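You operate a simulated robot arm through the tools that you are given. There is no shell and no other tool.

You are at the controls of a simulated robot arm. One attempt, no reset.

TASK
Prove loom 1's red mushroom button: start, hit it, release it, reset.
Fine: mode to RUN first; one start; the loom ends standing with no trip. Where these are worked on the way, their far stop is far enough and under half their travel is too little: red mushroom button.

It is judged by the outcome, as a careful person would: the job done as asked, and still so three seconds after it is handed in. It fails if anything else is knocked over, pushed out of place, dropped, spilled or broken.

THE ROBOT
A 7-joint arm with a two-finger parallel gripper, fixed in place. Base frame: the origin is at the foot of the arm, x ahead of it, y to its left, z up. Lengths are in mm, angles in degrees, forces in N, time in s.
Its first joint turns from -166.0 to 166.0 degrees. Payload 4.4 kg.
The TCP is the grasp point between the finger pads, 23 mm short of the fingertips. In the tool frame z runs along the fingers and y along their closing line. The gripper opens to 94 mm. The fingers are 38 mm wide and 10 mm thick; the gripper's body (54 by 96 mm) begins 39 mm behind the TCP.
Orientation is that of the tool frame in the base frame, as a unit quaternion [w, x, y, z]. With the fingers straight down and closing along the base's y, the tool's x points along the base's -x, its y along +y and its z along -z.

THE INTERFACE
- The arm moves only by the tool step_arm. Its argument "series" is one flat list of numbers, 7 for each row, row after row: the shift along the tool's x, y, z in mm, then the turn, a rotation vector about the tool's x, y, z in degrees, then the closure, from 0 (fully open) to 1 (shut). In form: [dx, dy, dz, wx, wy, wz, fingers, dx, dy, dz, wx, wy, wz, fingers, ...]. A call has 1 to 20 rows; each row shifts and turns the commanded pose from where the row before left it, along the tool's axes as they then stand. A row lasts 0.2 s, in which the tool goes at most 50 mm and 8.6 degrees; a call with a longer step from one row to the next is refused whole, and so is a gripper value outside its range. Where a pose cannot be reached the arm comes as near as it can. A force on the tool above 90 N (or 10 N above the force at the start of the call, whichever is more), or a blocked arm, ends the call early, and 0.2 s more pass. Each finger travels about 72 mm/s and halts on what it meets, pressing with about 27 N; the grip force reading is that of the motor and also rises with nothing between the fingers. The clock runs only during rows and for 0.2 s after the last one: add rows that do not move to give the fingers time. It gives the time, the measured TCP pose, the force on the tool (base axes), the opening and the grip force at its end, in the units of the frame above (readings bear some noise), with the torque about the TCP (base axes, N m) and any sound that the robot's microphone picked up.
- Cameras (640 x 400 px; columns grow to the right, rows downward): "scene" is fixed at [406.1, 662.1, 1866.2]; the picture's right is [-0.62, -0.78, 0.00], its down [-0.63, 0.50, -0.60] and it looks along [0.47, -0.37, -0.80] (base axes); focal length 225 px, centre (320, 200). "wrist" rides on the gripper at [86, 16, -74] in the tool frame; the picture's right is [-0.18, 0.98, 0.00], its down [-0.58, -0.11, -0.81] and it looks along [-0.79, -0.15, 0.59] (tool axes); focal length 243 px, centre (320, 200).
- capture(camera): a new picture of that camera. The clock stands still meanwhile.
- pixel_to_xyz(camera, pixels): for up to 12 pixels [column, row] of the newest picture of that camera ("zoom" is the newest enlarged one), the place [x, y, z] in the base frame of the surface seen there, good to about 3 mm, but the place of the scene camera against the robot may be out by one fixed shift of up to 25 mm in any direction. The clock stands still meanwhile.
- zoom(camera, box): a new picture of the part [left, top, right, bottom] of that camera's present view, enlarged. The clock stands still meanwhile.
- job_done(): hands the job in; it is judged then, once.

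Open the gripper and draw the arm clear of the work before you hand the job in, unless the task says otherwise.

The tools are called as name(argument=value, ...) on one line, values as JSON. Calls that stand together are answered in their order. step_arm: Moves the arm, as the interface text tells. Its arguments: {"type":"object","properties":{"series":{"type":"array","items":{"type":"number"}}},"required":["series"]} The other tools are called the same way: capture (camera) takes a picture; pixel_to_xyz (camera, pixels) gives the place of the surface under pixels of a picture; zoom (camera, box) takes an enlarged picture of a part of a camera's view; job_done () hands the job in.

At the start:

```text
time: 0.0
tcp_pos: [555.9, -353.7, 1458.9]
tool_rot: [0.0, 0.0, 1.0, 0.0]
wrist_force: [-0.2, 0.4, -0.2]
torque: [-0.02, -0.02, -0.01]
finger_gap: 94.1
grip_force: 0.0
```

scene: 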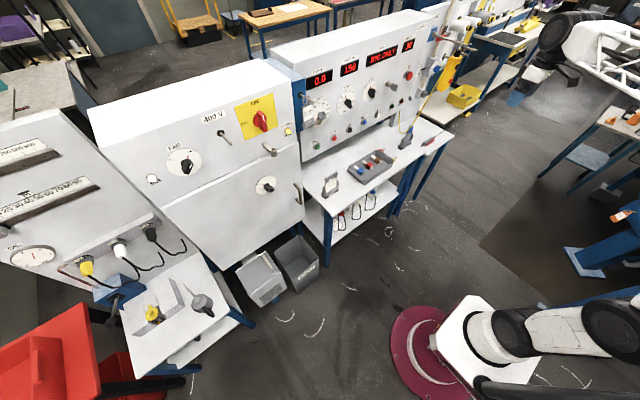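
wrist: 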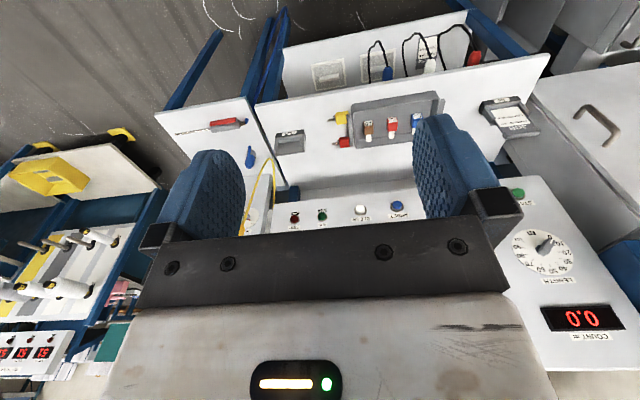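

The scene picture shows a grey control panel with red displays around (320-410, 40-80) and another cabinet with a yellow/red switch at (258,118). I zoom in on both to read the labels.

zoom(camera="scene", box=[290, 20, 450, 120])

zoom(camera="scene", box=[290, 60, 370, 150])

zoom(camera="scene", box=[350, 30, 430, 130])

zoom(camera="scene", box=[420, 0, 540, 120])

zoom(camera="scene", box=[120, 80, 320, 210])

```text
4.00 times, centred on (370, 70) of scene
```

zoom: 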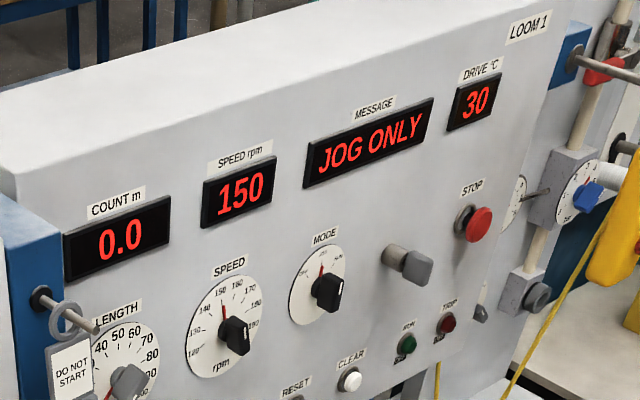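

```text
4.44 times, centred on (330, 105) of scene
```

zoom: 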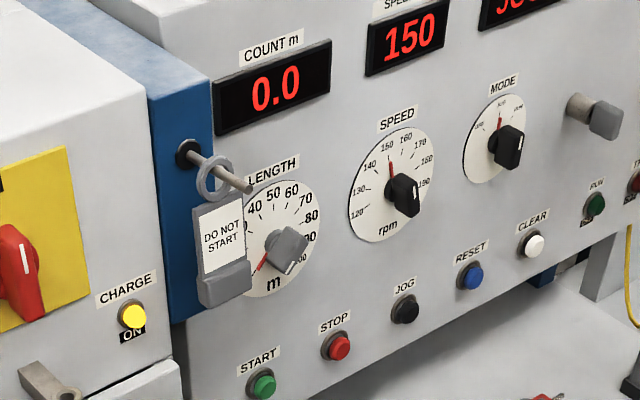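

```text
4.00 times, centred on (390, 80) of scene
```

zoom: 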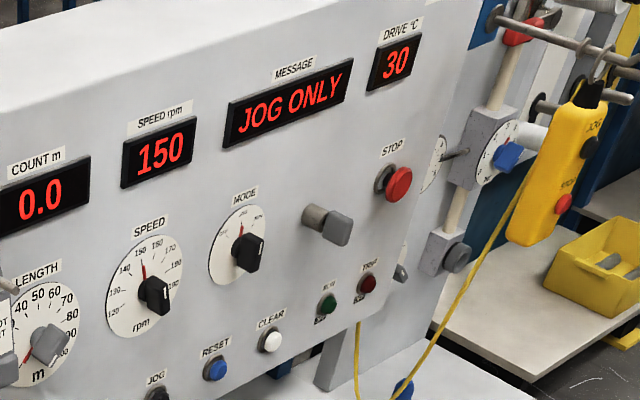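

```text
3.33 times, centred on (480, 60) of scene
```

zoom: 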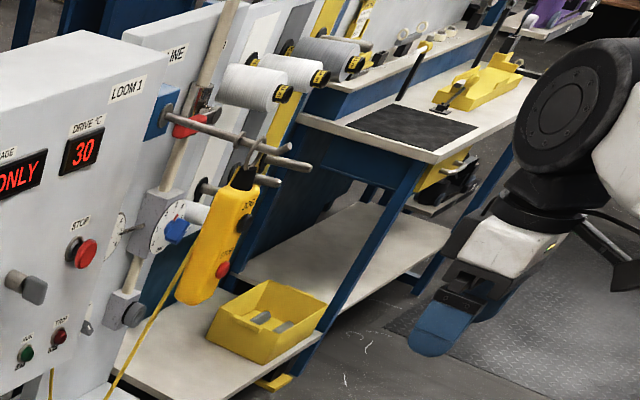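

```text
3.08 times, centred on (220, 145) of scene
```

zoom: 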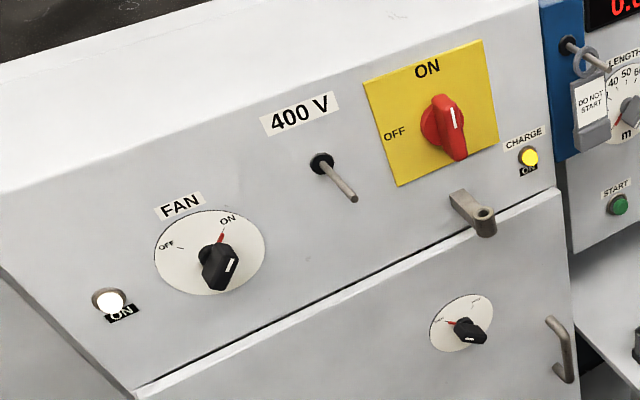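

The panel is LOOM 1: MODE dial at about (372,93) in scene, STOP mushroom at (408,76), small START/STOP/JOG/RESET/CLEAR row. I zoom tighter on the MODE dial and the mushroom, and get positions.

zoom(camera="scene", box=[355, 75, 387, 107])

zoom(camera="scene", box=[390, 60, 422, 92])

pixel_to_xyz(camera="scene", pixels=[[408, 76], [366, 80], [375, 94], [390, 87], [323, 157], [333, 147], [341, 138], [349, 131], [357, 125], [365, 87], [300, 110], [420, 40]])

```text
12.50 times, centred on (371, 91) of scene
```

zoom: 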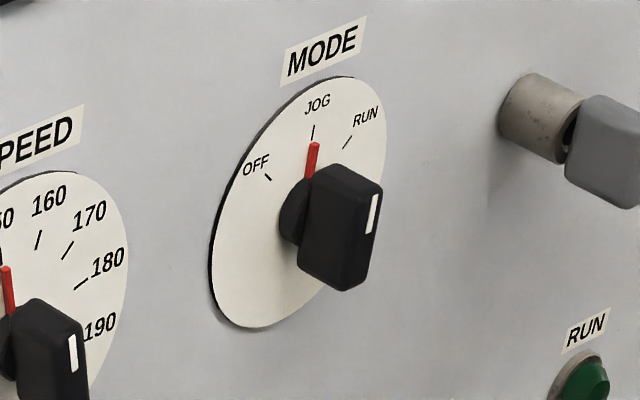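

```text
12.50 times, centred on (406, 76) of scene
```

zoom: 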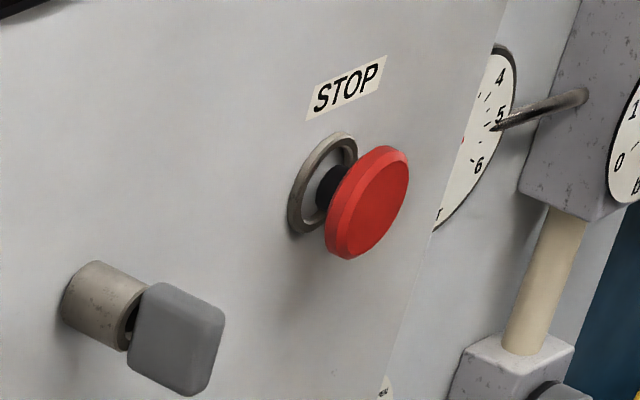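

```text
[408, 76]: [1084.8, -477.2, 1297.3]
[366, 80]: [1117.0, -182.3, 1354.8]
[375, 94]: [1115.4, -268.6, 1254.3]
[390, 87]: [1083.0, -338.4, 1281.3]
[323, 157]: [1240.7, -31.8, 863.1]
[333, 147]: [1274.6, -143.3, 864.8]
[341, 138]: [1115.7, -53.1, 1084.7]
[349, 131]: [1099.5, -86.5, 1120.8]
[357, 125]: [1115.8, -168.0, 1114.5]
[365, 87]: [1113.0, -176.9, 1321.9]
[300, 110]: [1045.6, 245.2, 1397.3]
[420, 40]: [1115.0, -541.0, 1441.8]
```

I refine positions of the row buttons, the dial and the mushroom using pixels computed from the zoom pictures (START ≈ (317,147), RESET ≈ (364,122), MODE knob ≈ (372,93)), plus floor and base references.

pixel_to_xyz(camera="scene", pixels=[[317.2, 146.7], [334.5, 138.1], [349.1, 129.8], [364, 121.9], [377.7, 115.1], [372.1, 93.1], [391.7, 105.9], [350, 250], [410, 330], [345, 180], [370, 170], [405, 140]])

zoom(camera="scene", box=[300, 110, 400, 172])

zoom(camera="scene", box=[310, 90, 450, 220])

```text
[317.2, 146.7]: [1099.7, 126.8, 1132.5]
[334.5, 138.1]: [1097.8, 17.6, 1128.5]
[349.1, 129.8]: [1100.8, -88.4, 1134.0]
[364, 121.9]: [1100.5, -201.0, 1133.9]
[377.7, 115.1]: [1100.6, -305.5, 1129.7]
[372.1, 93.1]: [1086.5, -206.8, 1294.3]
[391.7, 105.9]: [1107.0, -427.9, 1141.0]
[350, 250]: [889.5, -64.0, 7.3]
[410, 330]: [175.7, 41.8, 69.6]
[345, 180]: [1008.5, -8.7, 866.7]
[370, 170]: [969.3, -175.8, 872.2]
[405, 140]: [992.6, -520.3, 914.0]
```

```text
6.40 times, centred on (350, 141) of scene
```

zoom: 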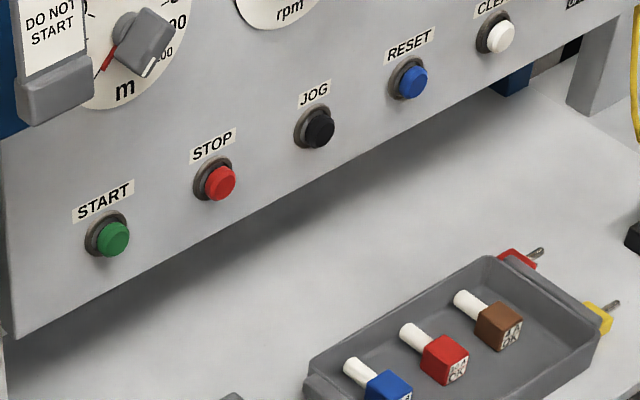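

```text
3.08 times, centred on (380, 155) of scene
```

zoom: 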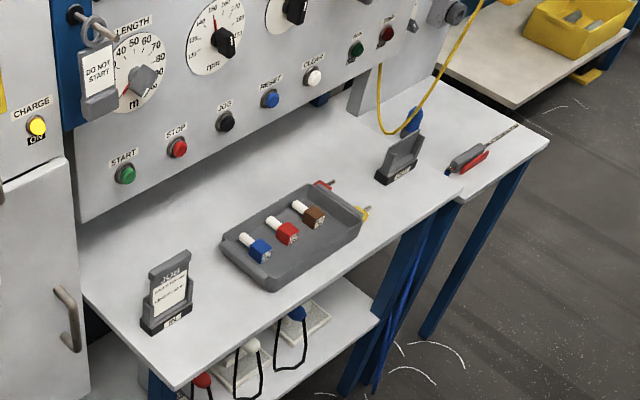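

The panel face is near x≈1115 by the scene camera, which may be shifted. The wrist picture shows RESET blue at (397,207), START green at (517,195), CLEAR white (360,210), LENGTH dial (542,250); I query these to calibrate the shift.

pixel_to_xyz(camera="wrist", pixels=[[397, 206], [517, 193], [360, 209], [322, 215], [295, 217], [545, 245], [430, 215], [560, 290], [540, 225]])

zoom(camera="wrist", box=[240, 150, 560, 350])

```text
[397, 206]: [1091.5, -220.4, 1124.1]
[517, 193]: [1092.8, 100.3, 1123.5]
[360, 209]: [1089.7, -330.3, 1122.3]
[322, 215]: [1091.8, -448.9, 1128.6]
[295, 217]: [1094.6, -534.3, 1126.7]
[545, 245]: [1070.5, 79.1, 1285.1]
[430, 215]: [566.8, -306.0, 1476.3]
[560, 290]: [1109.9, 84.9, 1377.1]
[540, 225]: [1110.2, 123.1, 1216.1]
```

```text
2.00 times, centred on (400, 250) of wrist
```

zoom: 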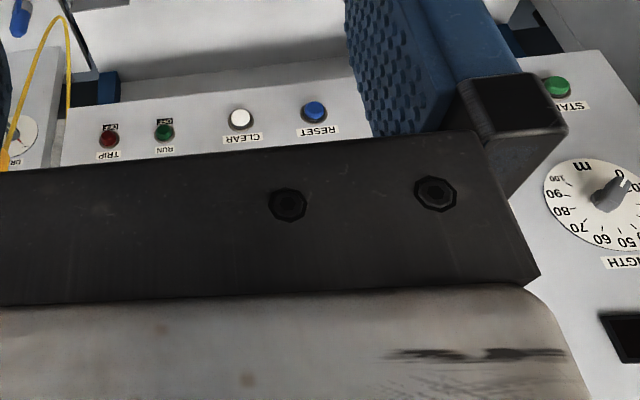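

The wrist readings put the scene camera shift at about (-8,-23,-9), so the targets in robot frame are about: MODE knob (1078,-230,1285), mushroom (1076,-500,1288), START (1092,102,1124), RESET (1091,-222,1124). I now turn the tool about its y so the fingers point toward the panel (+x), in free space, checking halfway.

step_arm(series=[0, 0, 0, 0, -8, 0, 0, 0, 0, 0, 0, -8, 0, 0, 0, 0, 0, 0, -8, 0, 0, 0, 0, 0, 0, -8, 0, 0, 0, 0, 0, 0, -8, 0, 0])

```text
time: 1.2
tcp_pos: [565.0, -351.1, 1452.7]
tool_rot: [0.339, -0.004, 0.941, 0.004]
wrist_force: [-0.4, -0.1, 0.0]
torque: [0.03, -0.02, 0.01]
finger_gap: 94.1
grip_force: 0.2
```

The turn is proceeding as commanded (140° about y now, gripper free). I continue the remaining 50°.

step_arm(series=[0, 0, 0, 0, -8, 0, 0, 0, 0, 0, 0, -8, 0, 0, 0, 0, 0, 0, -8, 0, 0, 0, 0, 0, 0, -8, 0, 0, 0, 0, 0, 0, -8, 0, 0, 0, 0, 0, 0, -8, 0, 0, 0, 0, 0, 0, -2, 0, 0])

capture(camera="wrist")

capture(camera="scene")

```text
time: 2.5
tcp_pos: [649.7, -334.8, 1360.5]
tool_rot: [0.606, -0.012, 0.792, 0.074]
wrist_force: [-0.5, -0.1, 0.5]
torque: [0.01, 0.01, -0.02]
finger_gap: 94.0
grip_force: 0.1
stopped in row 6: the arm was blocked; the commanded pose is now the measured one
```

```text
taken
```

wrist: 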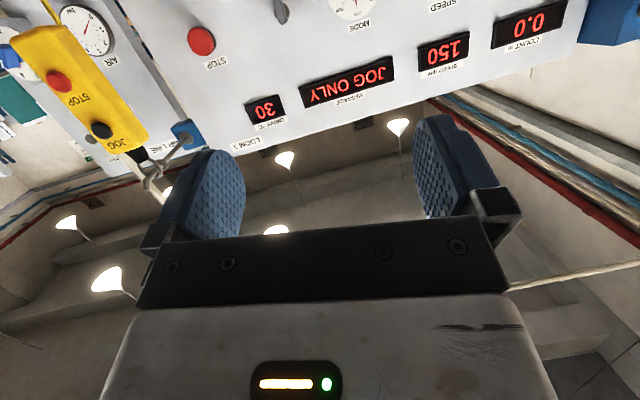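

```text
taken
```

scene: 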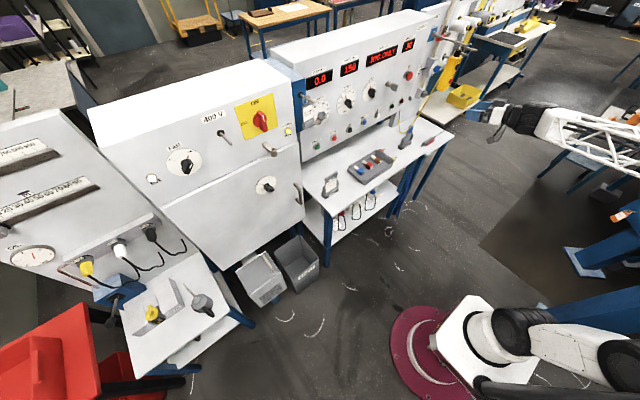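

The arm blocked at about 75° of pitch at (650,-335,1360), most likely a joint limit, with no contact force (wrist view shows open space around the fingers). I move forward and slightly down toward (800,-335,1310) to straighten the arm before finishing the turn.

step_arm(series=[1.7, -4.3, 31.3, 0, 0, 0, 0, 1.7, -4.3, 31.3, 0, 0, 0, 0, 1.7, -4.3, 31.3, 0, 0, 0, 0, 1.7, -4.3, 31.3, 0, 0, 0, 0, 1.7, -4.3, 31.3, 0, 0, 0, 0])

capture(camera="scene")

```text
time: 3.7
tcp_pos: [797.9, -335.5, 1307.6]
tool_rot: [0.607, -0.01, 0.791, 0.072]
wrist_force: [0.0, 0.0, 0.4]
torque: [0.02, 0.0, -0.02]
finger_gap: 93.9
grip_force: 0.0
```

```text
taken
```

scene: 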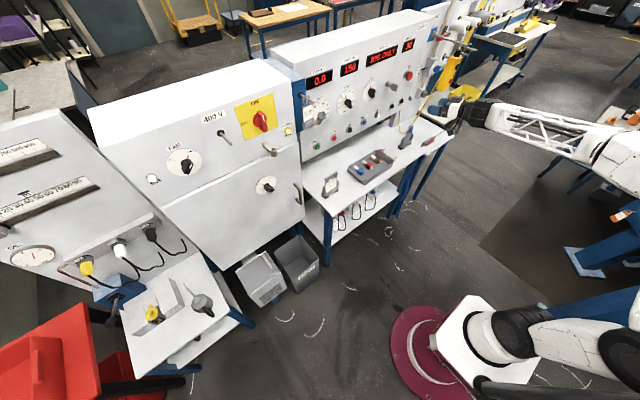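

The forward move worked and forces are nil. I now finish aligning the tool to exactly horizontal (+x) by a 17° rotation in three rows.

step_arm(series=[0, 0, 0, 2.22, -4.98, -1.68, 0, 0, 0, 0, 2.22, -4.98, -1.68, 0, 0, 0, 0, 2.22, -4.98, -1.68, 0, 0, 0, 0, 0, 0, 0, 0])

capture(camera="wrist")

```text
time: 4.7
tcp_pos: [798.6, -337.2, 1308.4]
tool_rot: [0.707, -0.001, 0.707, 0.001]
wrist_force: [0.0, -0.1, 0.2]
torque: [0.04, 0.05, 0.01]
finger_gap: 94.1
grip_force: 0.0
```

```text
taken
```

wrist: 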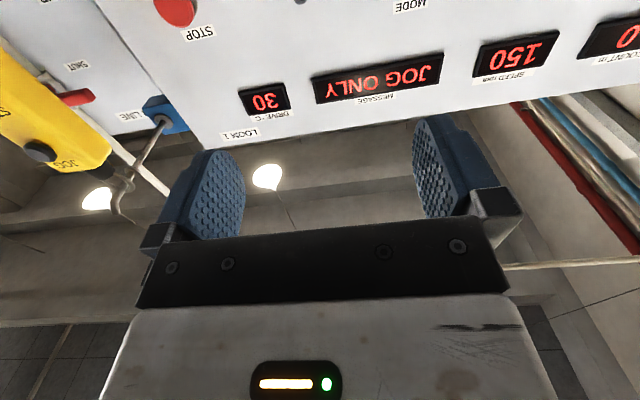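

The tool is aligned. I lower it 140 mm (tool +x) so the upward-looking wrist camera sees the MODE knob, the mushroom and the button row.

step_arm(series=[35, 0, 0, 0, 0, 0, 0, 35, 0, 0, 0, 0, 0, 0, 35, 0, 0, 0, 0, 0, 0, 35, 0, 0, 0, 0, 0, 0, 0, 0, 0, 0, 0, 0, 0])

capture(camera="wrist")

```text
time: 5.9
tcp_pos: [798.4, -336.4, 1170.9]
tool_rot: [0.706, 0.0, 0.708, 0.0]
wrist_force: [0.3, 0.2, -0.5]
torque: [-0.01, -0.01, -0.02]
finger_gap: 94.0
grip_force: 0.0
```

```text
taken
```

wrist: 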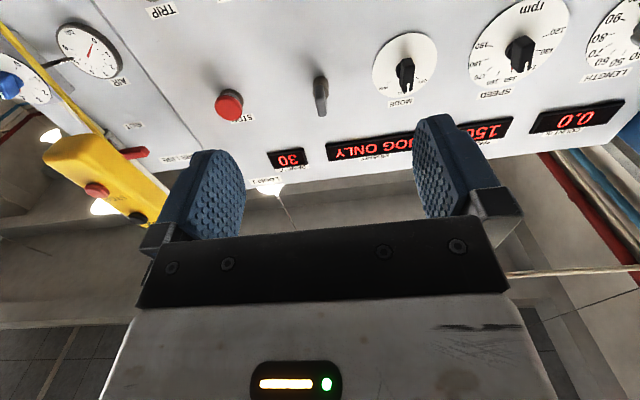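

The wrist view now shows the mushroom at (229,105), the grey key-like knob at (320,95), the MODE dial at (405,65) upside down. I zoom on them and query positions.

zoom(camera="wrist", box=[360, 20, 450, 110])

zoom(camera="wrist", box=[190, 70, 290, 140])

pixel_to_xyz(camera="wrist", pixels=[[405, 68], [405, 60], [404, 85], [385, 65], [428, 65], [405, 36], [404, 93], [229, 105], [229, 96], [229, 115], [215, 105], [242, 105]])

```text
4.44 times, centred on (405, 65) of wrist
```

zoom: 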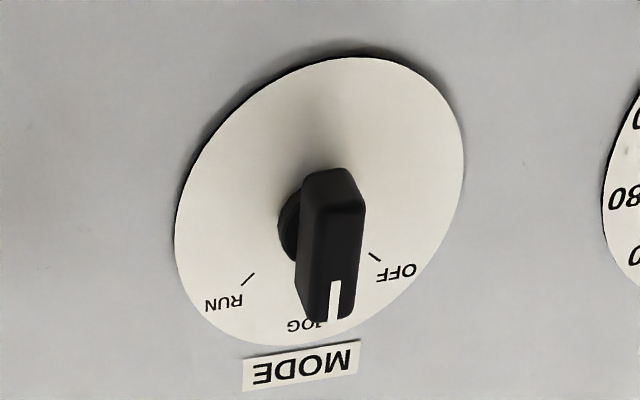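

```text
5.71 times, centred on (240, 105) of wrist
```

zoom: 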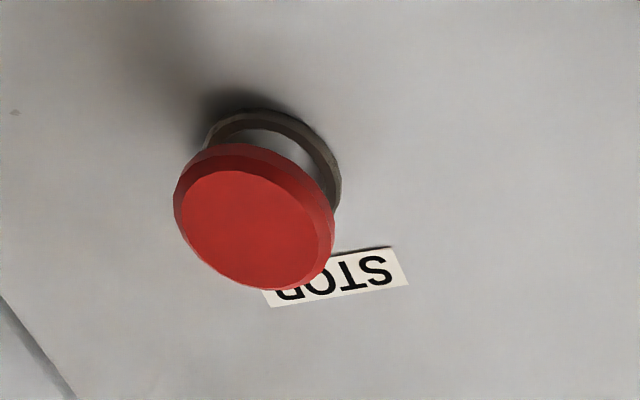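

```text
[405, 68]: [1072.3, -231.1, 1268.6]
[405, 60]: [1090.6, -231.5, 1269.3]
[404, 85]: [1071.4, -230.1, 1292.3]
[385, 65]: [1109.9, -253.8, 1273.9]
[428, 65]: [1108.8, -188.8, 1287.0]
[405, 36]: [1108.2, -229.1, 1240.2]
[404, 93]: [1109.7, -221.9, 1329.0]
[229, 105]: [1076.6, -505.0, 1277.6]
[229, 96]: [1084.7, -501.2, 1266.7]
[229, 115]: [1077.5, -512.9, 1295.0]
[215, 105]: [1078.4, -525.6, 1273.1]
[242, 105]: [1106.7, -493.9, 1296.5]
```

The knob's front is at x≈1072, the panel at 1110, and the mushroom front at x≈1077. I zoom back on the MODE dial and query the tick marks and the knob's corners for its centre and the angle JOG→RUN.

pixel_to_xyz(camera="zoom", pixels=[[255, 230], [180, 215], [330, 250], [200, 260], [320, 170], [260, 285], [240, 140], [320, 110], [335, 190], [270, 125]])

zoom(camera="wrist", box=[360, 20, 450, 110])

pixel_to_xyz(camera="zoom", pixels=[[249, 279], [374, 257], [180, 215], [458, 165], [360, 62], [285, 340], [320, 310], [350, 310], [322, 215], [358, 205], [335, 260], [306, 318]])

```text
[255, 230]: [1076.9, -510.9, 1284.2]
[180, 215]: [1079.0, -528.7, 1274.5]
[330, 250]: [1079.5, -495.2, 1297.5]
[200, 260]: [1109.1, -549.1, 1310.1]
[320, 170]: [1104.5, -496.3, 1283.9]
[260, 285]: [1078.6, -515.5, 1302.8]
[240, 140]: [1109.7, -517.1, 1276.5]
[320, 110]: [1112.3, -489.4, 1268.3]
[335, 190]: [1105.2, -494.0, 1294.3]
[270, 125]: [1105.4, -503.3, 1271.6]
```

```text
4.44 times, centred on (405, 65) of wrist
```

zoom: 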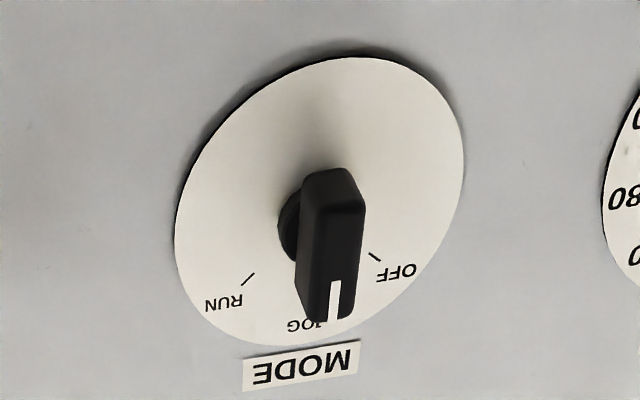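

```text
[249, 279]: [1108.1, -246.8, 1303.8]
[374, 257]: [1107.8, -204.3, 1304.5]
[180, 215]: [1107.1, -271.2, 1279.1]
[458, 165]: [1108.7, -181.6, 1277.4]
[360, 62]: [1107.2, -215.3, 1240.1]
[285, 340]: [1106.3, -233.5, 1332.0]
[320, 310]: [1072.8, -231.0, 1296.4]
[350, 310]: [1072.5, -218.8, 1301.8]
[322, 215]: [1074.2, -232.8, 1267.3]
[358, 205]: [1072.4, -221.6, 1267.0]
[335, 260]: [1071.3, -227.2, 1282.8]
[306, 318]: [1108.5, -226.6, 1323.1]
```

MODE dial centre is at about (y -226, z 1284), knob bar ~14 mm wide with front at x 1072; RUN is 45° clockwise from JOG. Mushroom face centre is (1077,-511,1284), about 40 mm wide. I move to a stand-off at (950,-226,1284) with fingers open.

step_arm(series=[-28, 27.5, 25, 0, 0, 0, 0, -28, 27.5, 25, 0, 0, 0, 0, -28, 27.5, 25, 0, 0, 0, 0, -29, 27.5, 25, 0, 0, 0, 0, 0, 0, 25, 0, 0, 0, 0, 0, 0, 26, 0, 0, 0, 0, 0, 0, 0, 0, 0, 0, 0])

capture(camera="wrist")

capture(camera="scene")

```text
time: 7.5
tcp_pos: [949.0, -227.4, 1282.2]
tool_rot: [0.706, -0.001, 0.709, 0.002]
wrist_force: [-0.6, -0.3, 0.0]
torque: [0.0, -0.01, 0.01]
finger_gap: 94.3
grip_force: 0.1
```

```text
taken
```

wrist: 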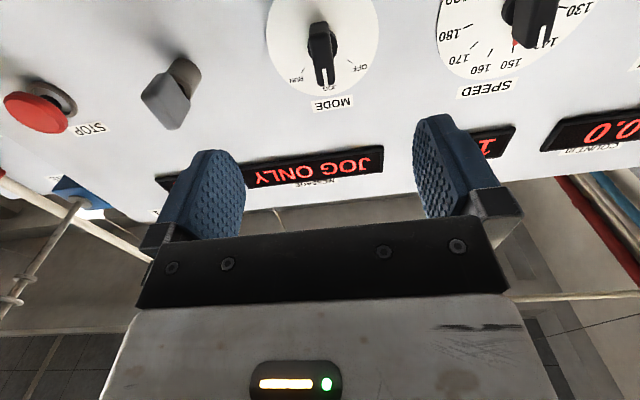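

```text
taken
```

scene: 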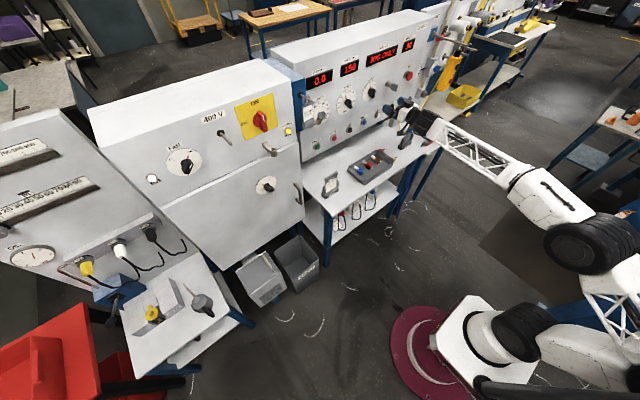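

At stand-off the knob is at (322,50) in the wrist view. I query its faces again from this closer view before moving in.

zoom(camera="wrist", box=[262, 0, 382, 110])

pixel_to_xyz(camera="wrist", pixels=[[315, 60], [331, 60], [323, 78], [320, 36], [322, 55], [268, 40], [377, 30], [312, 60], [334, 60], [175, 100], [35, 112], [320, 28]])

```text
3.64 times, centred on (322, 55) of wrist
```

zoom: 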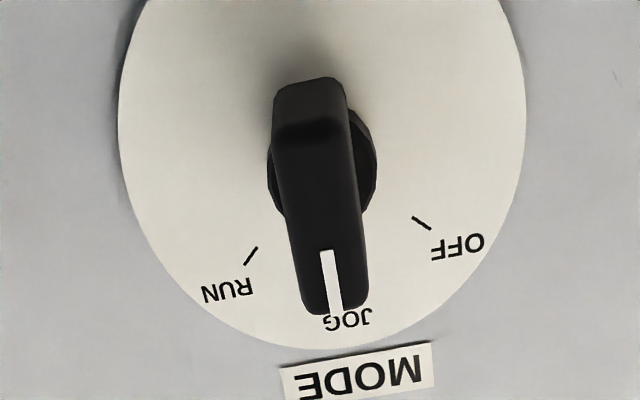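

```text
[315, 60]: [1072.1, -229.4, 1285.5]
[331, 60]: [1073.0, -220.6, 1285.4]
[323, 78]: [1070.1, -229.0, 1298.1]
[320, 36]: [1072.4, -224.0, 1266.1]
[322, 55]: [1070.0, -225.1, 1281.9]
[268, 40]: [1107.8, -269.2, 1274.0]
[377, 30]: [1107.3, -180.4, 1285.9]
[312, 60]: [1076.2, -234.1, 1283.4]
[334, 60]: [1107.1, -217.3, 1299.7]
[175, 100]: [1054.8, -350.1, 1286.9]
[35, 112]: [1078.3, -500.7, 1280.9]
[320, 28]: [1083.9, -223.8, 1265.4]
```

The knob bar is centred at y≈-226, z≈1284, front x≈1072. I advance to TCP x≈1073 (fingertips about 11 mm off the dial) with the fingers open and centred.

step_arm(series=[-1.8, 1.4, 25, 0, 0, 0, 0, 0, 0, 25, 0, 0, 0, 0, 0, 0, 25, 0, 0, 0, 0, 0, 0, 25, 0, 0, 0, 0, 0, 0, 14, 0, 0, 0, 0, 0, 0, 10, 0, 0, 0, 0, 0, 0, 0, 0, 0, 0, 0])

capture(camera="wrist")

zoom(camera="scene", box=[330, 60, 430, 130])

```text
time: 9.1
tcp_pos: [1073.2, -225.5, 1283.4]
tool_rot: [0.706, 0.0, 0.708, 0.001]
wrist_force: [0.0, -0.2, -0.4]
torque: [-0.03, 0.01, 0.02]
finger_gap: 94.0
grip_force: 0.0
```

```text
taken
```

wrist: 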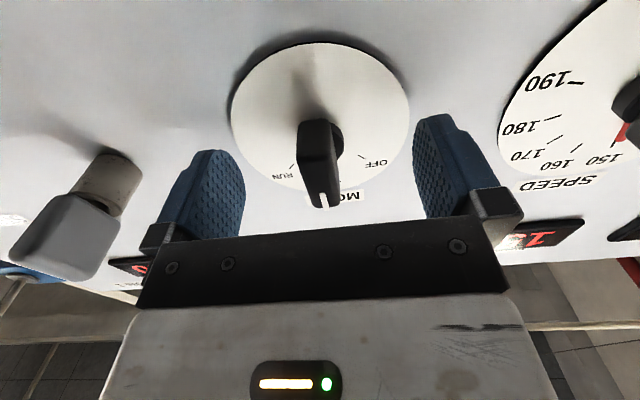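

```text
5.71 times, centred on (380, 95) of scene
```

zoom: 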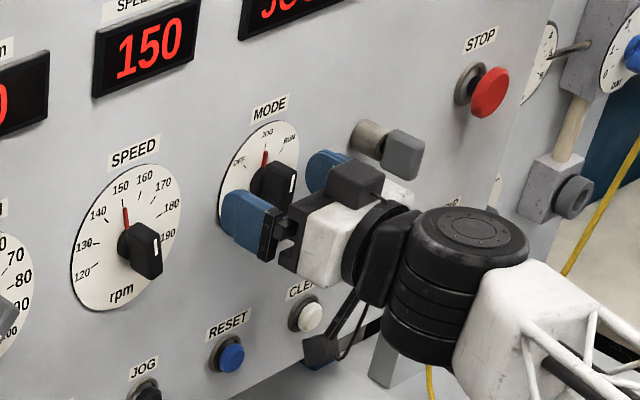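

Both fingers straddle the knob cleanly in the scene zoom (fingers at (250,220) and (330,170), knob between). I close on it, allowing time for the fingers.

step_arm(series=[0, 0, 0, 0, 0, 0, 0.5, 0, 0, 0, 0, 0, 0, 0.7, 0, 0, 0, 0, 0, 0, 0.85, 0, 0, 0, 0, 0, 0, 1, 0, 0, 0, 0, 0, 0, 1, 0, 0, 0, 0, 0, 0, 1])

capture(camera="wrist")

```text
time: 10.5
tcp_pos: [1074.0, -225.3, 1284.2]
tool_rot: [0.706, 0.0, 0.708, 0.001]
wrist_force: [0.1, 1.1, -0.3]
torque: [0.0, 0.02, -0.57]
finger_gap: 15.9
grip_force: 44.7
```

```text
taken
```

wrist: 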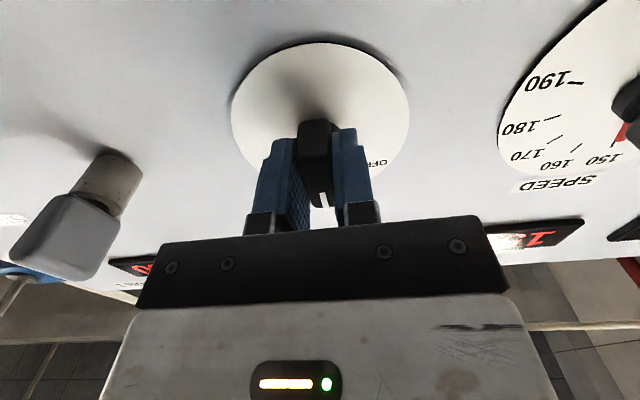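

The knob is held (gap 15.9 mm, grip 45 N). I turn it clockwise (tool +z) by 45° toward RUN in six rows.

step_arm(series=[0, 0, 0, 0, 0, 7.5, 1, 0, 0, 0, 0, 0, 7.5, 1, 0, 0, 0, 0, 0, 7.5, 1, 0, 0, 0, 0, 0, 7.5, 1, 0, 0, 0, 0, 0, 7.5, 1, 0, 0, 0, 0, 0, 7.5, 1, 0, 0, 0, 0, 0, 0, 1])

capture(camera="wrist")

zoom(camera="scene", box=[330, 40, 430, 110])

```text
time: 12.1
tcp_pos: [1074.3, -224.1, 1284.0]
tool_rot: [0.652, 0.271, 0.654, 0.272]
wrist_force: [21.9, 12.8, 9.9]
torque: [0.0, 0.04, -0.11]
finger_gap: 15.7
grip_force: 45.0
```

```text
taken
```

wrist: 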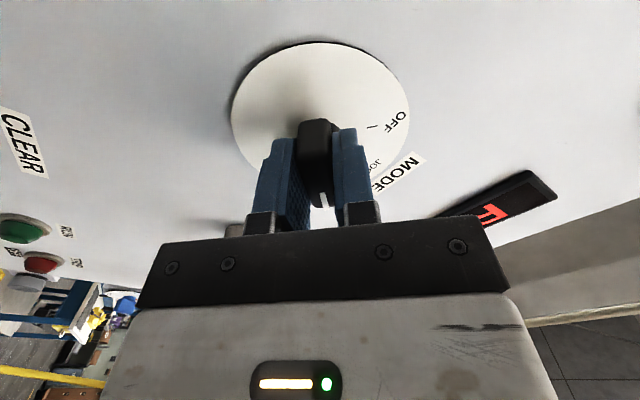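

```text
5.71 times, centred on (380, 75) of scene
```

zoom: 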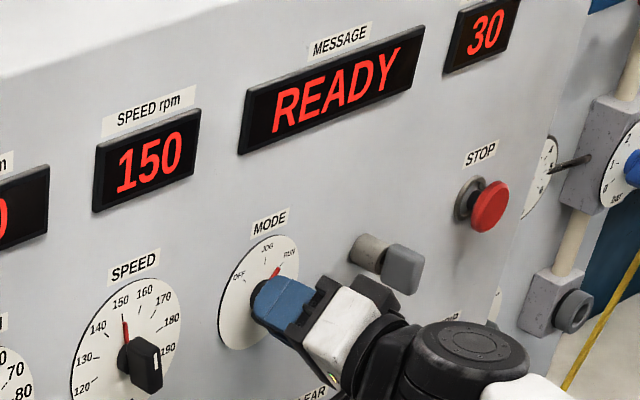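

The message now reads READY and the red pointer is on RUN. I open the fingers part-way and back straight off.

step_arm(series=[0, 0, 0, 0, 0, 0, 0.6, 0, 0, 0, 0, 0, 0, 0.5, 0, 0, 0, 0, 0, 0, 0.5, 0, 0, -15, 0, 0, 0, 0.5, 0, 0, -30, 0, 0, 0, 0.5, 0, 0, -40, 0, 0, 0, 0.5, 0, 0, -40, 0, 0, 0, 0.5, 0, 0, 0, 0, 0, 0, 0.5])

zoom(camera="scene", box=[330, 40, 430, 110])

capture(camera="wrist")

```text
time: 13.9
tcp_pos: [948.5, -224.8, 1283.7]
tool_rot: [0.652, 0.27, 0.655, 0.271]
wrist_force: [-0.1, 0.1, 0.0]
torque: [-0.01, 0.02, -0.02]
finger_gap: 47.1
grip_force: 0.1
```

```text
5.71 times, centred on (380, 75) of scene
```

zoom: 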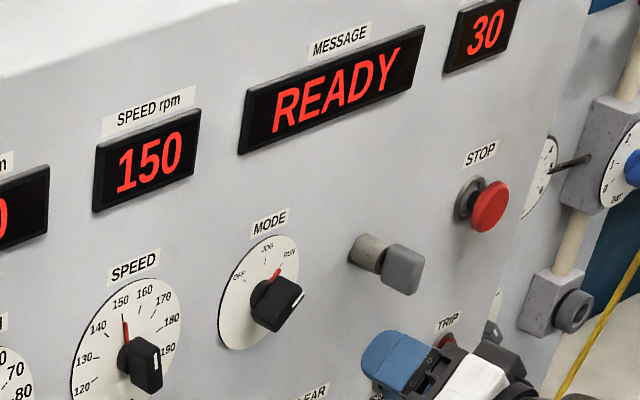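

```text
taken
```

wrist: 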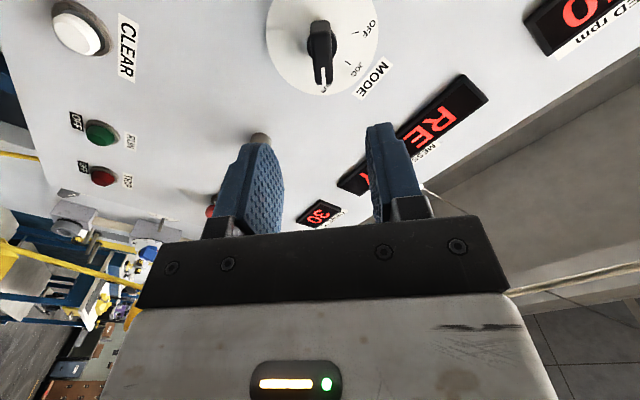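

The knob stays on RUN with READY showing. Before approaching START I query the neighbouring obstacles: the hanging DO NOT START tag (308,112)-(309,125), its peg tip (314,102), the cabinet lever (271,149), lamp (288,131).

capture(camera="scene")

pixel_to_xyz(camera="scene", pixels=[[308, 112], [308.6, 126], [314, 102], [271.4, 148.9], [287.7, 130.9], [298.5, 116.3], [317.2, 146.7], [320, 113], [322, 118], [330, 186], [298, 190], [262, 148]])

zoom(camera="scene", box=[250, 80, 350, 205])

```text
taken
```

scene: 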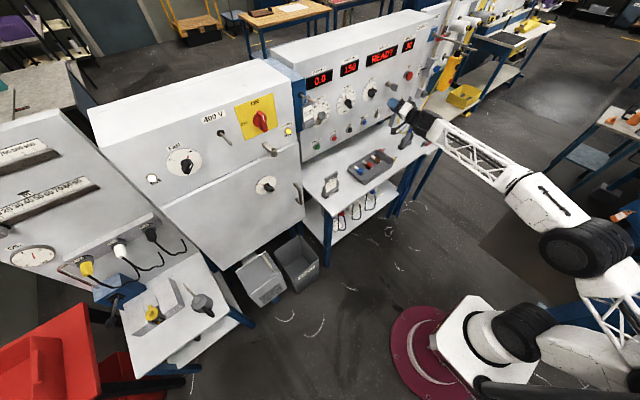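

```text
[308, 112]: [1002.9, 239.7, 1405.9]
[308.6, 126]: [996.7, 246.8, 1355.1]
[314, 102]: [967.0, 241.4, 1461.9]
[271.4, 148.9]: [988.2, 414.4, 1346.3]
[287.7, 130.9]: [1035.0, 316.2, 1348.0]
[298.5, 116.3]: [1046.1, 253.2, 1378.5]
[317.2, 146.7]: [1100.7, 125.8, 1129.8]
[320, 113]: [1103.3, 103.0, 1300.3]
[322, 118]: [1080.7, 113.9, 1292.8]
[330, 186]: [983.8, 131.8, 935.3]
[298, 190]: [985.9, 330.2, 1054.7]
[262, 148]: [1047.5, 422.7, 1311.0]
```

```text
3.20 times, centred on (300, 142) of scene
```

zoom: 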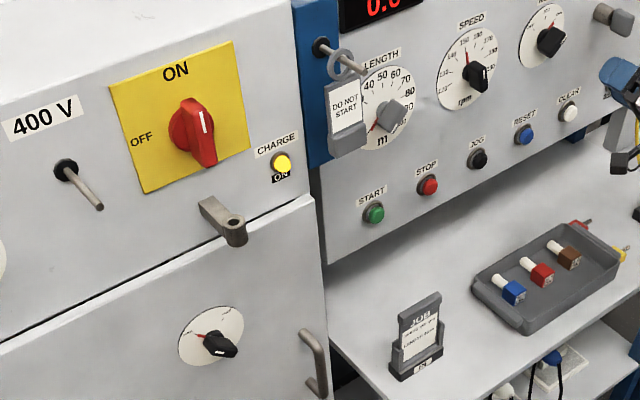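

The tag hangs at about (992,217,≥1346) and the JOB holder top is at about (976,109,930), both clear of a straight approach to START at z=1124. I back off, untwist the tool by 45°, close the fingers and go to (980,102,1124).

step_arm(series=[0, 0, -10, 0, 0, -7.5, 1, 0, 0, -10, 0, 0, -7.5, 1, 0, 0, -10, 0, 0, -7.5, 1, 0, 0, -10, 0, 0, -7.5, 1, 0, 0, -10, 0, 0, -7.5, 1, 0, 0, -10, 0, 0, -7.5, 1, 0, 0, 0, 0, 0, 0, 1])

step_arm(series=[16, 32.7, 0, 0, 0, 0, 1, 16, 32.7, 0, 0, 0, 0, 1, 16, 32.7, 0, 0, 0, 0, 1, 16, 32.7, 0, 0, 0, 0, 1, 16, 32.7, 0, 0, 0, 0, 1, 16, 32.7, 10, 0, 0, 0, 1, 16, 32.7, 10, 0, 0, 0, 1, 16, 32.7, 10, 0, 0, 0, 1, 16, 32.7, 10, 0, 0, 0, 1, 16, 32.7, 10, 0, 0, 0, 1, 0, 0, 0, 0, 0, 0, 1])

capture(camera="wrist")

capture(camera="scene")

```text
time: 15.5
tcp_pos: [889.2, -226.9, 1284.7]
tool_rot: [0.706, -0.002, 0.708, 0.002]
wrist_force: [0.5, 0.4, 0.6]
torque: [-0.01, -0.02, 0.05]
finger_gap: 0.0
grip_force: 26.7
```

```text
time: 17.9
tcp_pos: [913.4, -30.7, 1165.6]
tool_rot: [0.703, -0.013, 0.711, 0.014]
wrist_force: [0.6, -0.8, -0.2]
torque: [0.05, -0.01, 0.01]
finger_gap: 0.0
grip_force: 26.8
out of reach, approached as far as the arm can: row 6, 7, 8, 9, 10
```

```text
taken
```

wrist: 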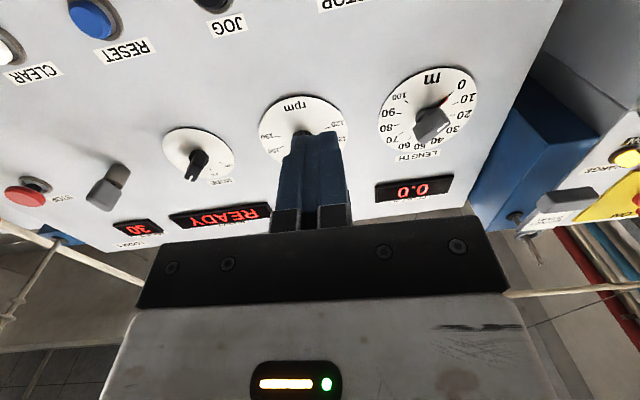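

```text
taken
```

scene: 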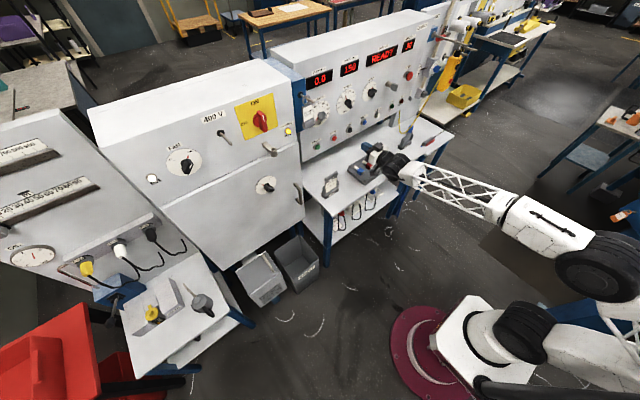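

The arm stopped short at (913,-31,1166): START's y is out of reach with the tool exactly along +x, most likely because of a wrist limit (free of contact, force nil). I try yawing the tool toward +y (rotation about tool −x) to see whether the reach opens up.

step_arm(series=[0, 0, 0, -8, 0, 0, 1, 0, 0, 0, -8, 0, 0, 1, 0, 0, 0, -8, 0, 0, 1, 0, 0, 0, 0, 0, 0, 1])

capture(camera="scene")

```text
time: 18.9
tcp_pos: [911.7, -34.0, 1164.9]
tool_rot: [0.691, -0.148, 0.692, 0.149]
wrist_force: [-0.9, 0.1, 0.2]
torque: [0.01, -0.01, -0.02]
finger_gap: 0.0
grip_force: 26.5
```

```text
taken
```

scene: 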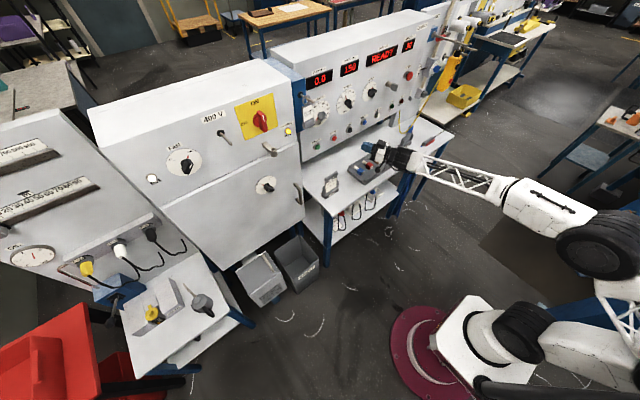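

The commanded pose followed, and the tool is now yawed 24° toward +y at (912,-34,1165). I try the move to (980,102,1124) with this yaw.

step_arm(series=[8.2, 19.3, 23.5, 0, 0, 0, 1, 8.2, 19.3, 23.5, 0, 0, 0, 1, 8.2, 19.3, 23.5, 0, 0, 0, 1, 8.2, 19.3, 23.5, 0, 0, 0, 1, 8.2, 19.3, 23.5, 0, 0, 0, 1, 0, 0, 0, 0, 0, 0, 1])

capture(camera="wrist")

capture(camera="scene")

```text
time: 20.3
tcp_pos: [979.6, 103.1, 1124.8]
tool_rot: [0.69, -0.147, 0.693, 0.148]
wrist_force: [0.5, 0.4, 0.0]
torque: [-0.01, -0.04, -0.02]
finger_gap: 0.1
grip_force: 27.1
```

```text
taken
```

wrist: 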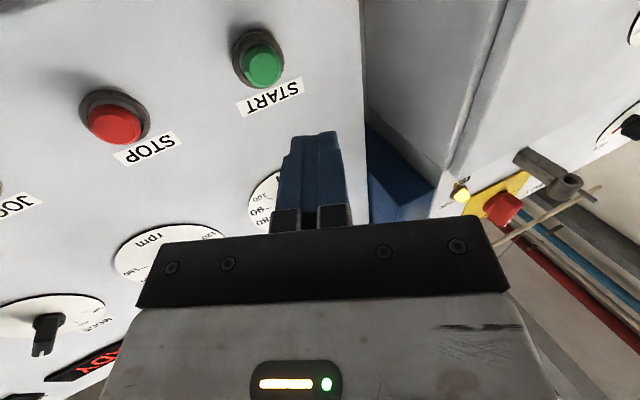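

```text
taken
```

scene: 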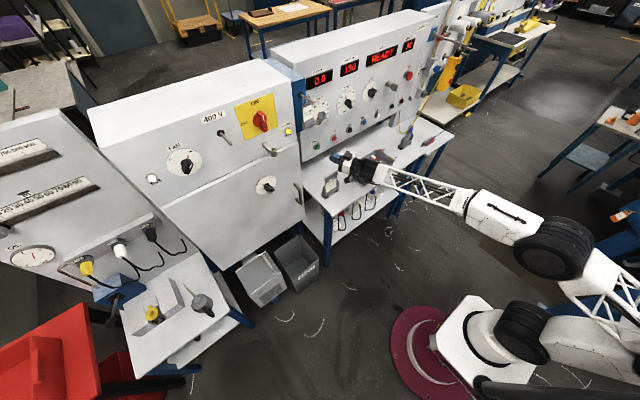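

Reached (980,103,1125) with yaw. START is at about (264,66) in the wrist picture; I query its exact place and surroundings.

pixel_to_xyz(camera="wrist", pixels=[[265, 68], [252, 65], [277, 70], [264, 80], [265, 50], [240, 55], [330, 60], [115, 125]])

zoom(camera="wrist", box=[200, 10, 340, 110])

```text
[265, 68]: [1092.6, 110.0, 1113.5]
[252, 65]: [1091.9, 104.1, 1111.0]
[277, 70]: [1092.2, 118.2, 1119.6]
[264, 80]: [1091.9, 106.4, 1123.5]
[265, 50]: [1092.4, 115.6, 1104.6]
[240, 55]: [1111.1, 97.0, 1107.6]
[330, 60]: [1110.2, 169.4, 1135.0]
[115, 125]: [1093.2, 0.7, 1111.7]
```

```text
4.00 times, centred on (270, 60) of wrist
```

zoom: 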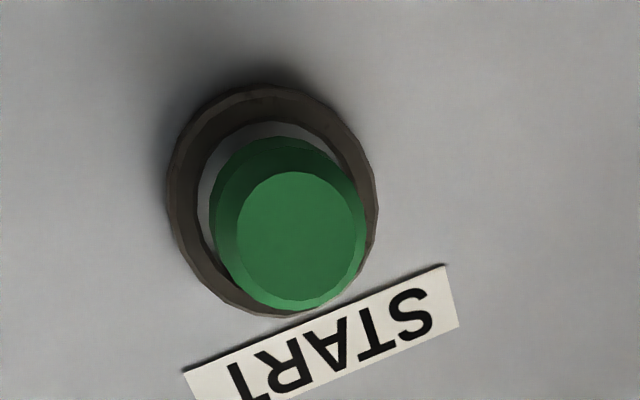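

START's face centre is at about (1092.5,111,1115). With the 24° yaw the leading finger edge sits ~25 mm ahead of the TCP in x and at about the TCP's y, so I go to (1062,110,1115), about 5 mm short of contact.

step_arm(series=[2.45, -6.8, 19.5, 0, 0, 0, 1, 2.45, -6.8, 19.5, 0, 0, 0, 1, 2.45, -6.8, 19.5, 0, 0, 0, 1, 2.45, -6.8, 19.4, 0, 0, 0, 1, 0, 0, 0, 0, 0, 0, 1])

capture(camera="wrist")

zoom(camera="scene", box=[290, 110, 370, 190])

```text
time: 21.5
tcp_pos: [1060.3, 109.3, 1117.7]
tool_rot: [0.691, -0.148, 0.691, 0.149]
wrist_force: [-43.4, -0.4, 17.4]
torque: [-0.43, 5.7, -0.73]
finger_gap: 0.0
grip_force: 27.3
```

```text
taken
```

wrist: 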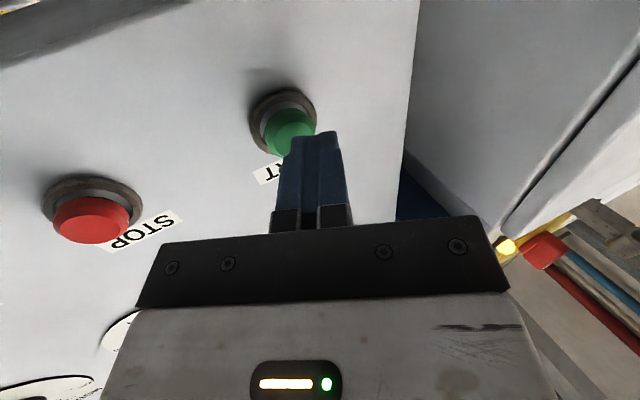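

```text
5.00 times, centred on (330, 150) of scene
```

zoom: 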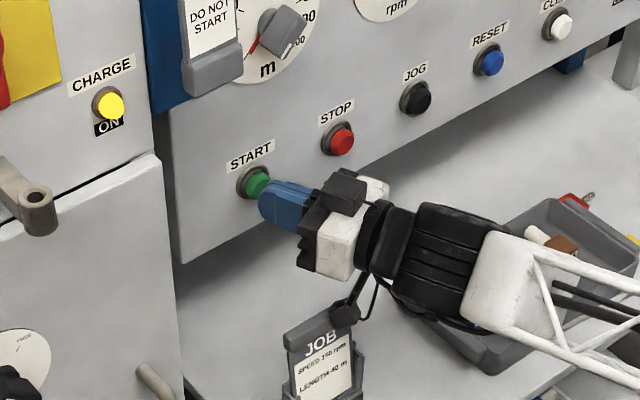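

The reading shows −43 N in x and 5.7 Nm about y, meaning a contact about 100 mm below the TCP: the camera housing (345,315 in the zoom) has met the JOB card holder, not the button. I immediately back out along the same line.

step_arm(series=[-1.3, 3.4, -9.7, 0, 0, 0, 1, -1.3, 3.4, -9.7, 0, 0, 0, 1, -2.45, 6.8, -19.5, 0, 0, 0, 1, -2.45, 6.8, -19.5, 0, 0, 0, 1, -2.45, 6.8, -19.5, 0, 0, 0, 1])

zoom(camera="scene", box=[290, 110, 370, 210])

capture(camera="scene")

```text
time: 22.7
tcp_pos: [979.5, 102.5, 1124.5]
tool_rot: [0.69, -0.147, 0.693, 0.149]
wrist_force: [-0.1, -0.8, -0.7]
torque: [-0.01, -0.04, 0.02]
finger_gap: 0.0
grip_force: 26.8
```

```text
4.00 times, centred on (330, 160) of scene
```

zoom: 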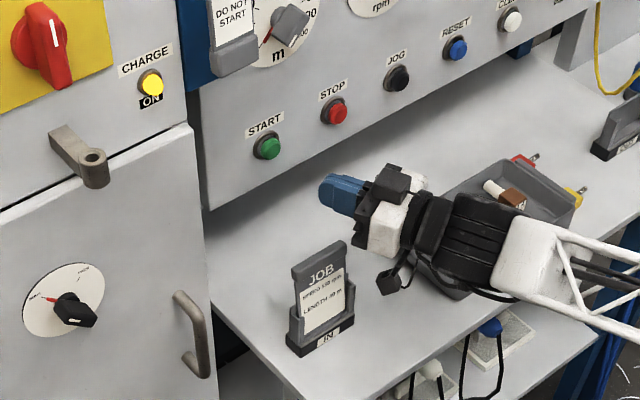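

```text
taken
```

scene: 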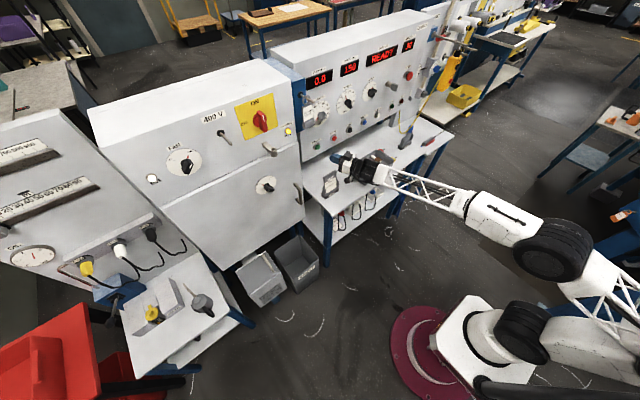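

The holder is still standing and force is back to zero. I take the same zoom box as before the contact to compare the holder's place exactly.

zoom(camera="scene", box=[250, 80, 350, 205])

pixel_to_xyz(camera="scene", pixels=[[330, 186], [336, 171.5], [325, 175], [331.9, 193.5], [323, 198], [338, 190]])

```text
3.20 times, centred on (300, 142) of scene
```

zoom: 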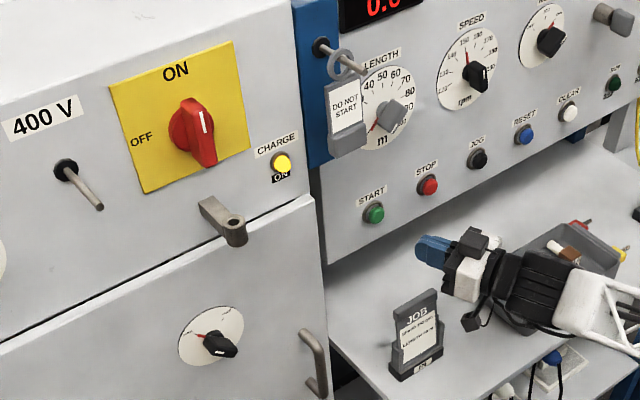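

```text
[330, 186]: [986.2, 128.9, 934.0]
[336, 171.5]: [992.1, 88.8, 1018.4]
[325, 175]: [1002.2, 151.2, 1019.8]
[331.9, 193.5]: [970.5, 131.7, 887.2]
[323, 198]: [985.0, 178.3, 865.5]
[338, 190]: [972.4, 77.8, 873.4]
```

I repeat the initial zoom box [310,90,450,220] to compare the JOB holder against the very first view (there its top edge ran (150,268)–(190,251), base (143,333)–(193,310)).

zoom(camera="scene", box=[310, 90, 450, 220])

zoom(camera="scene", box=[315, 165, 347, 205])

```text
3.08 times, centred on (380, 155) of scene
```

zoom: 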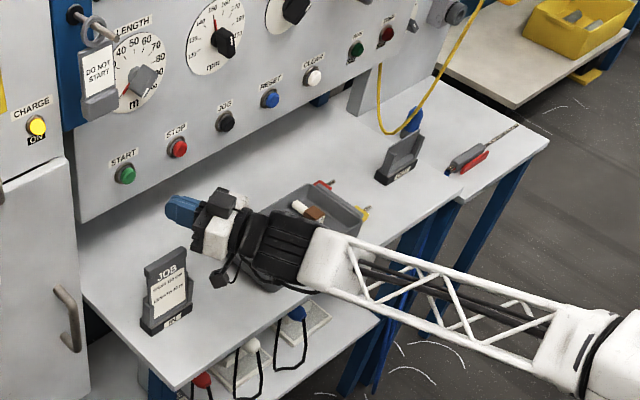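

```text
10.00 times, centred on (331, 185) of scene
```

zoom: 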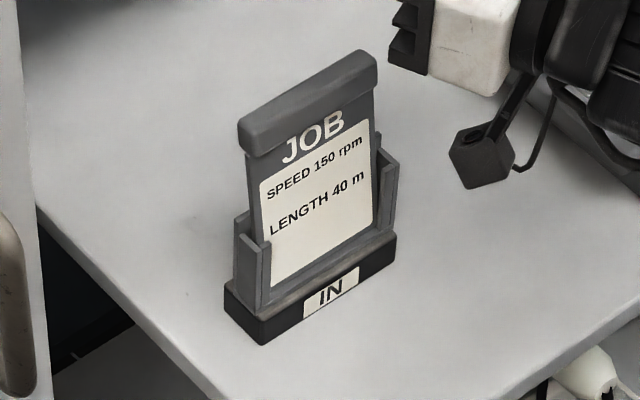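

The holder stands at the same place with the card seated between its rails. I check in 3D that the card is still upright (not tilted) by querying points along its face and the base.

pixel_to_xyz(camera="zoom", pixels=[[315, 150], [318, 200], [320, 240], [325, 265], [268, 170], [280, 270], [365, 130], [372, 220], [300, 320], [385, 262], [310, 95], [245, 130]])

```text
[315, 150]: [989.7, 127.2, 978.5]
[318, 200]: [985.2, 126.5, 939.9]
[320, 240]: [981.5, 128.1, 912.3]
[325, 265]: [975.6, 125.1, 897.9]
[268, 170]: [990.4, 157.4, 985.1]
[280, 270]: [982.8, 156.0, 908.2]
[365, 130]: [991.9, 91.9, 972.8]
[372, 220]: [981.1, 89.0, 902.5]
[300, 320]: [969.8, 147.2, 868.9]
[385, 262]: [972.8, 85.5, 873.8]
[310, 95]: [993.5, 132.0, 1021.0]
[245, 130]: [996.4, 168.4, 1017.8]
```

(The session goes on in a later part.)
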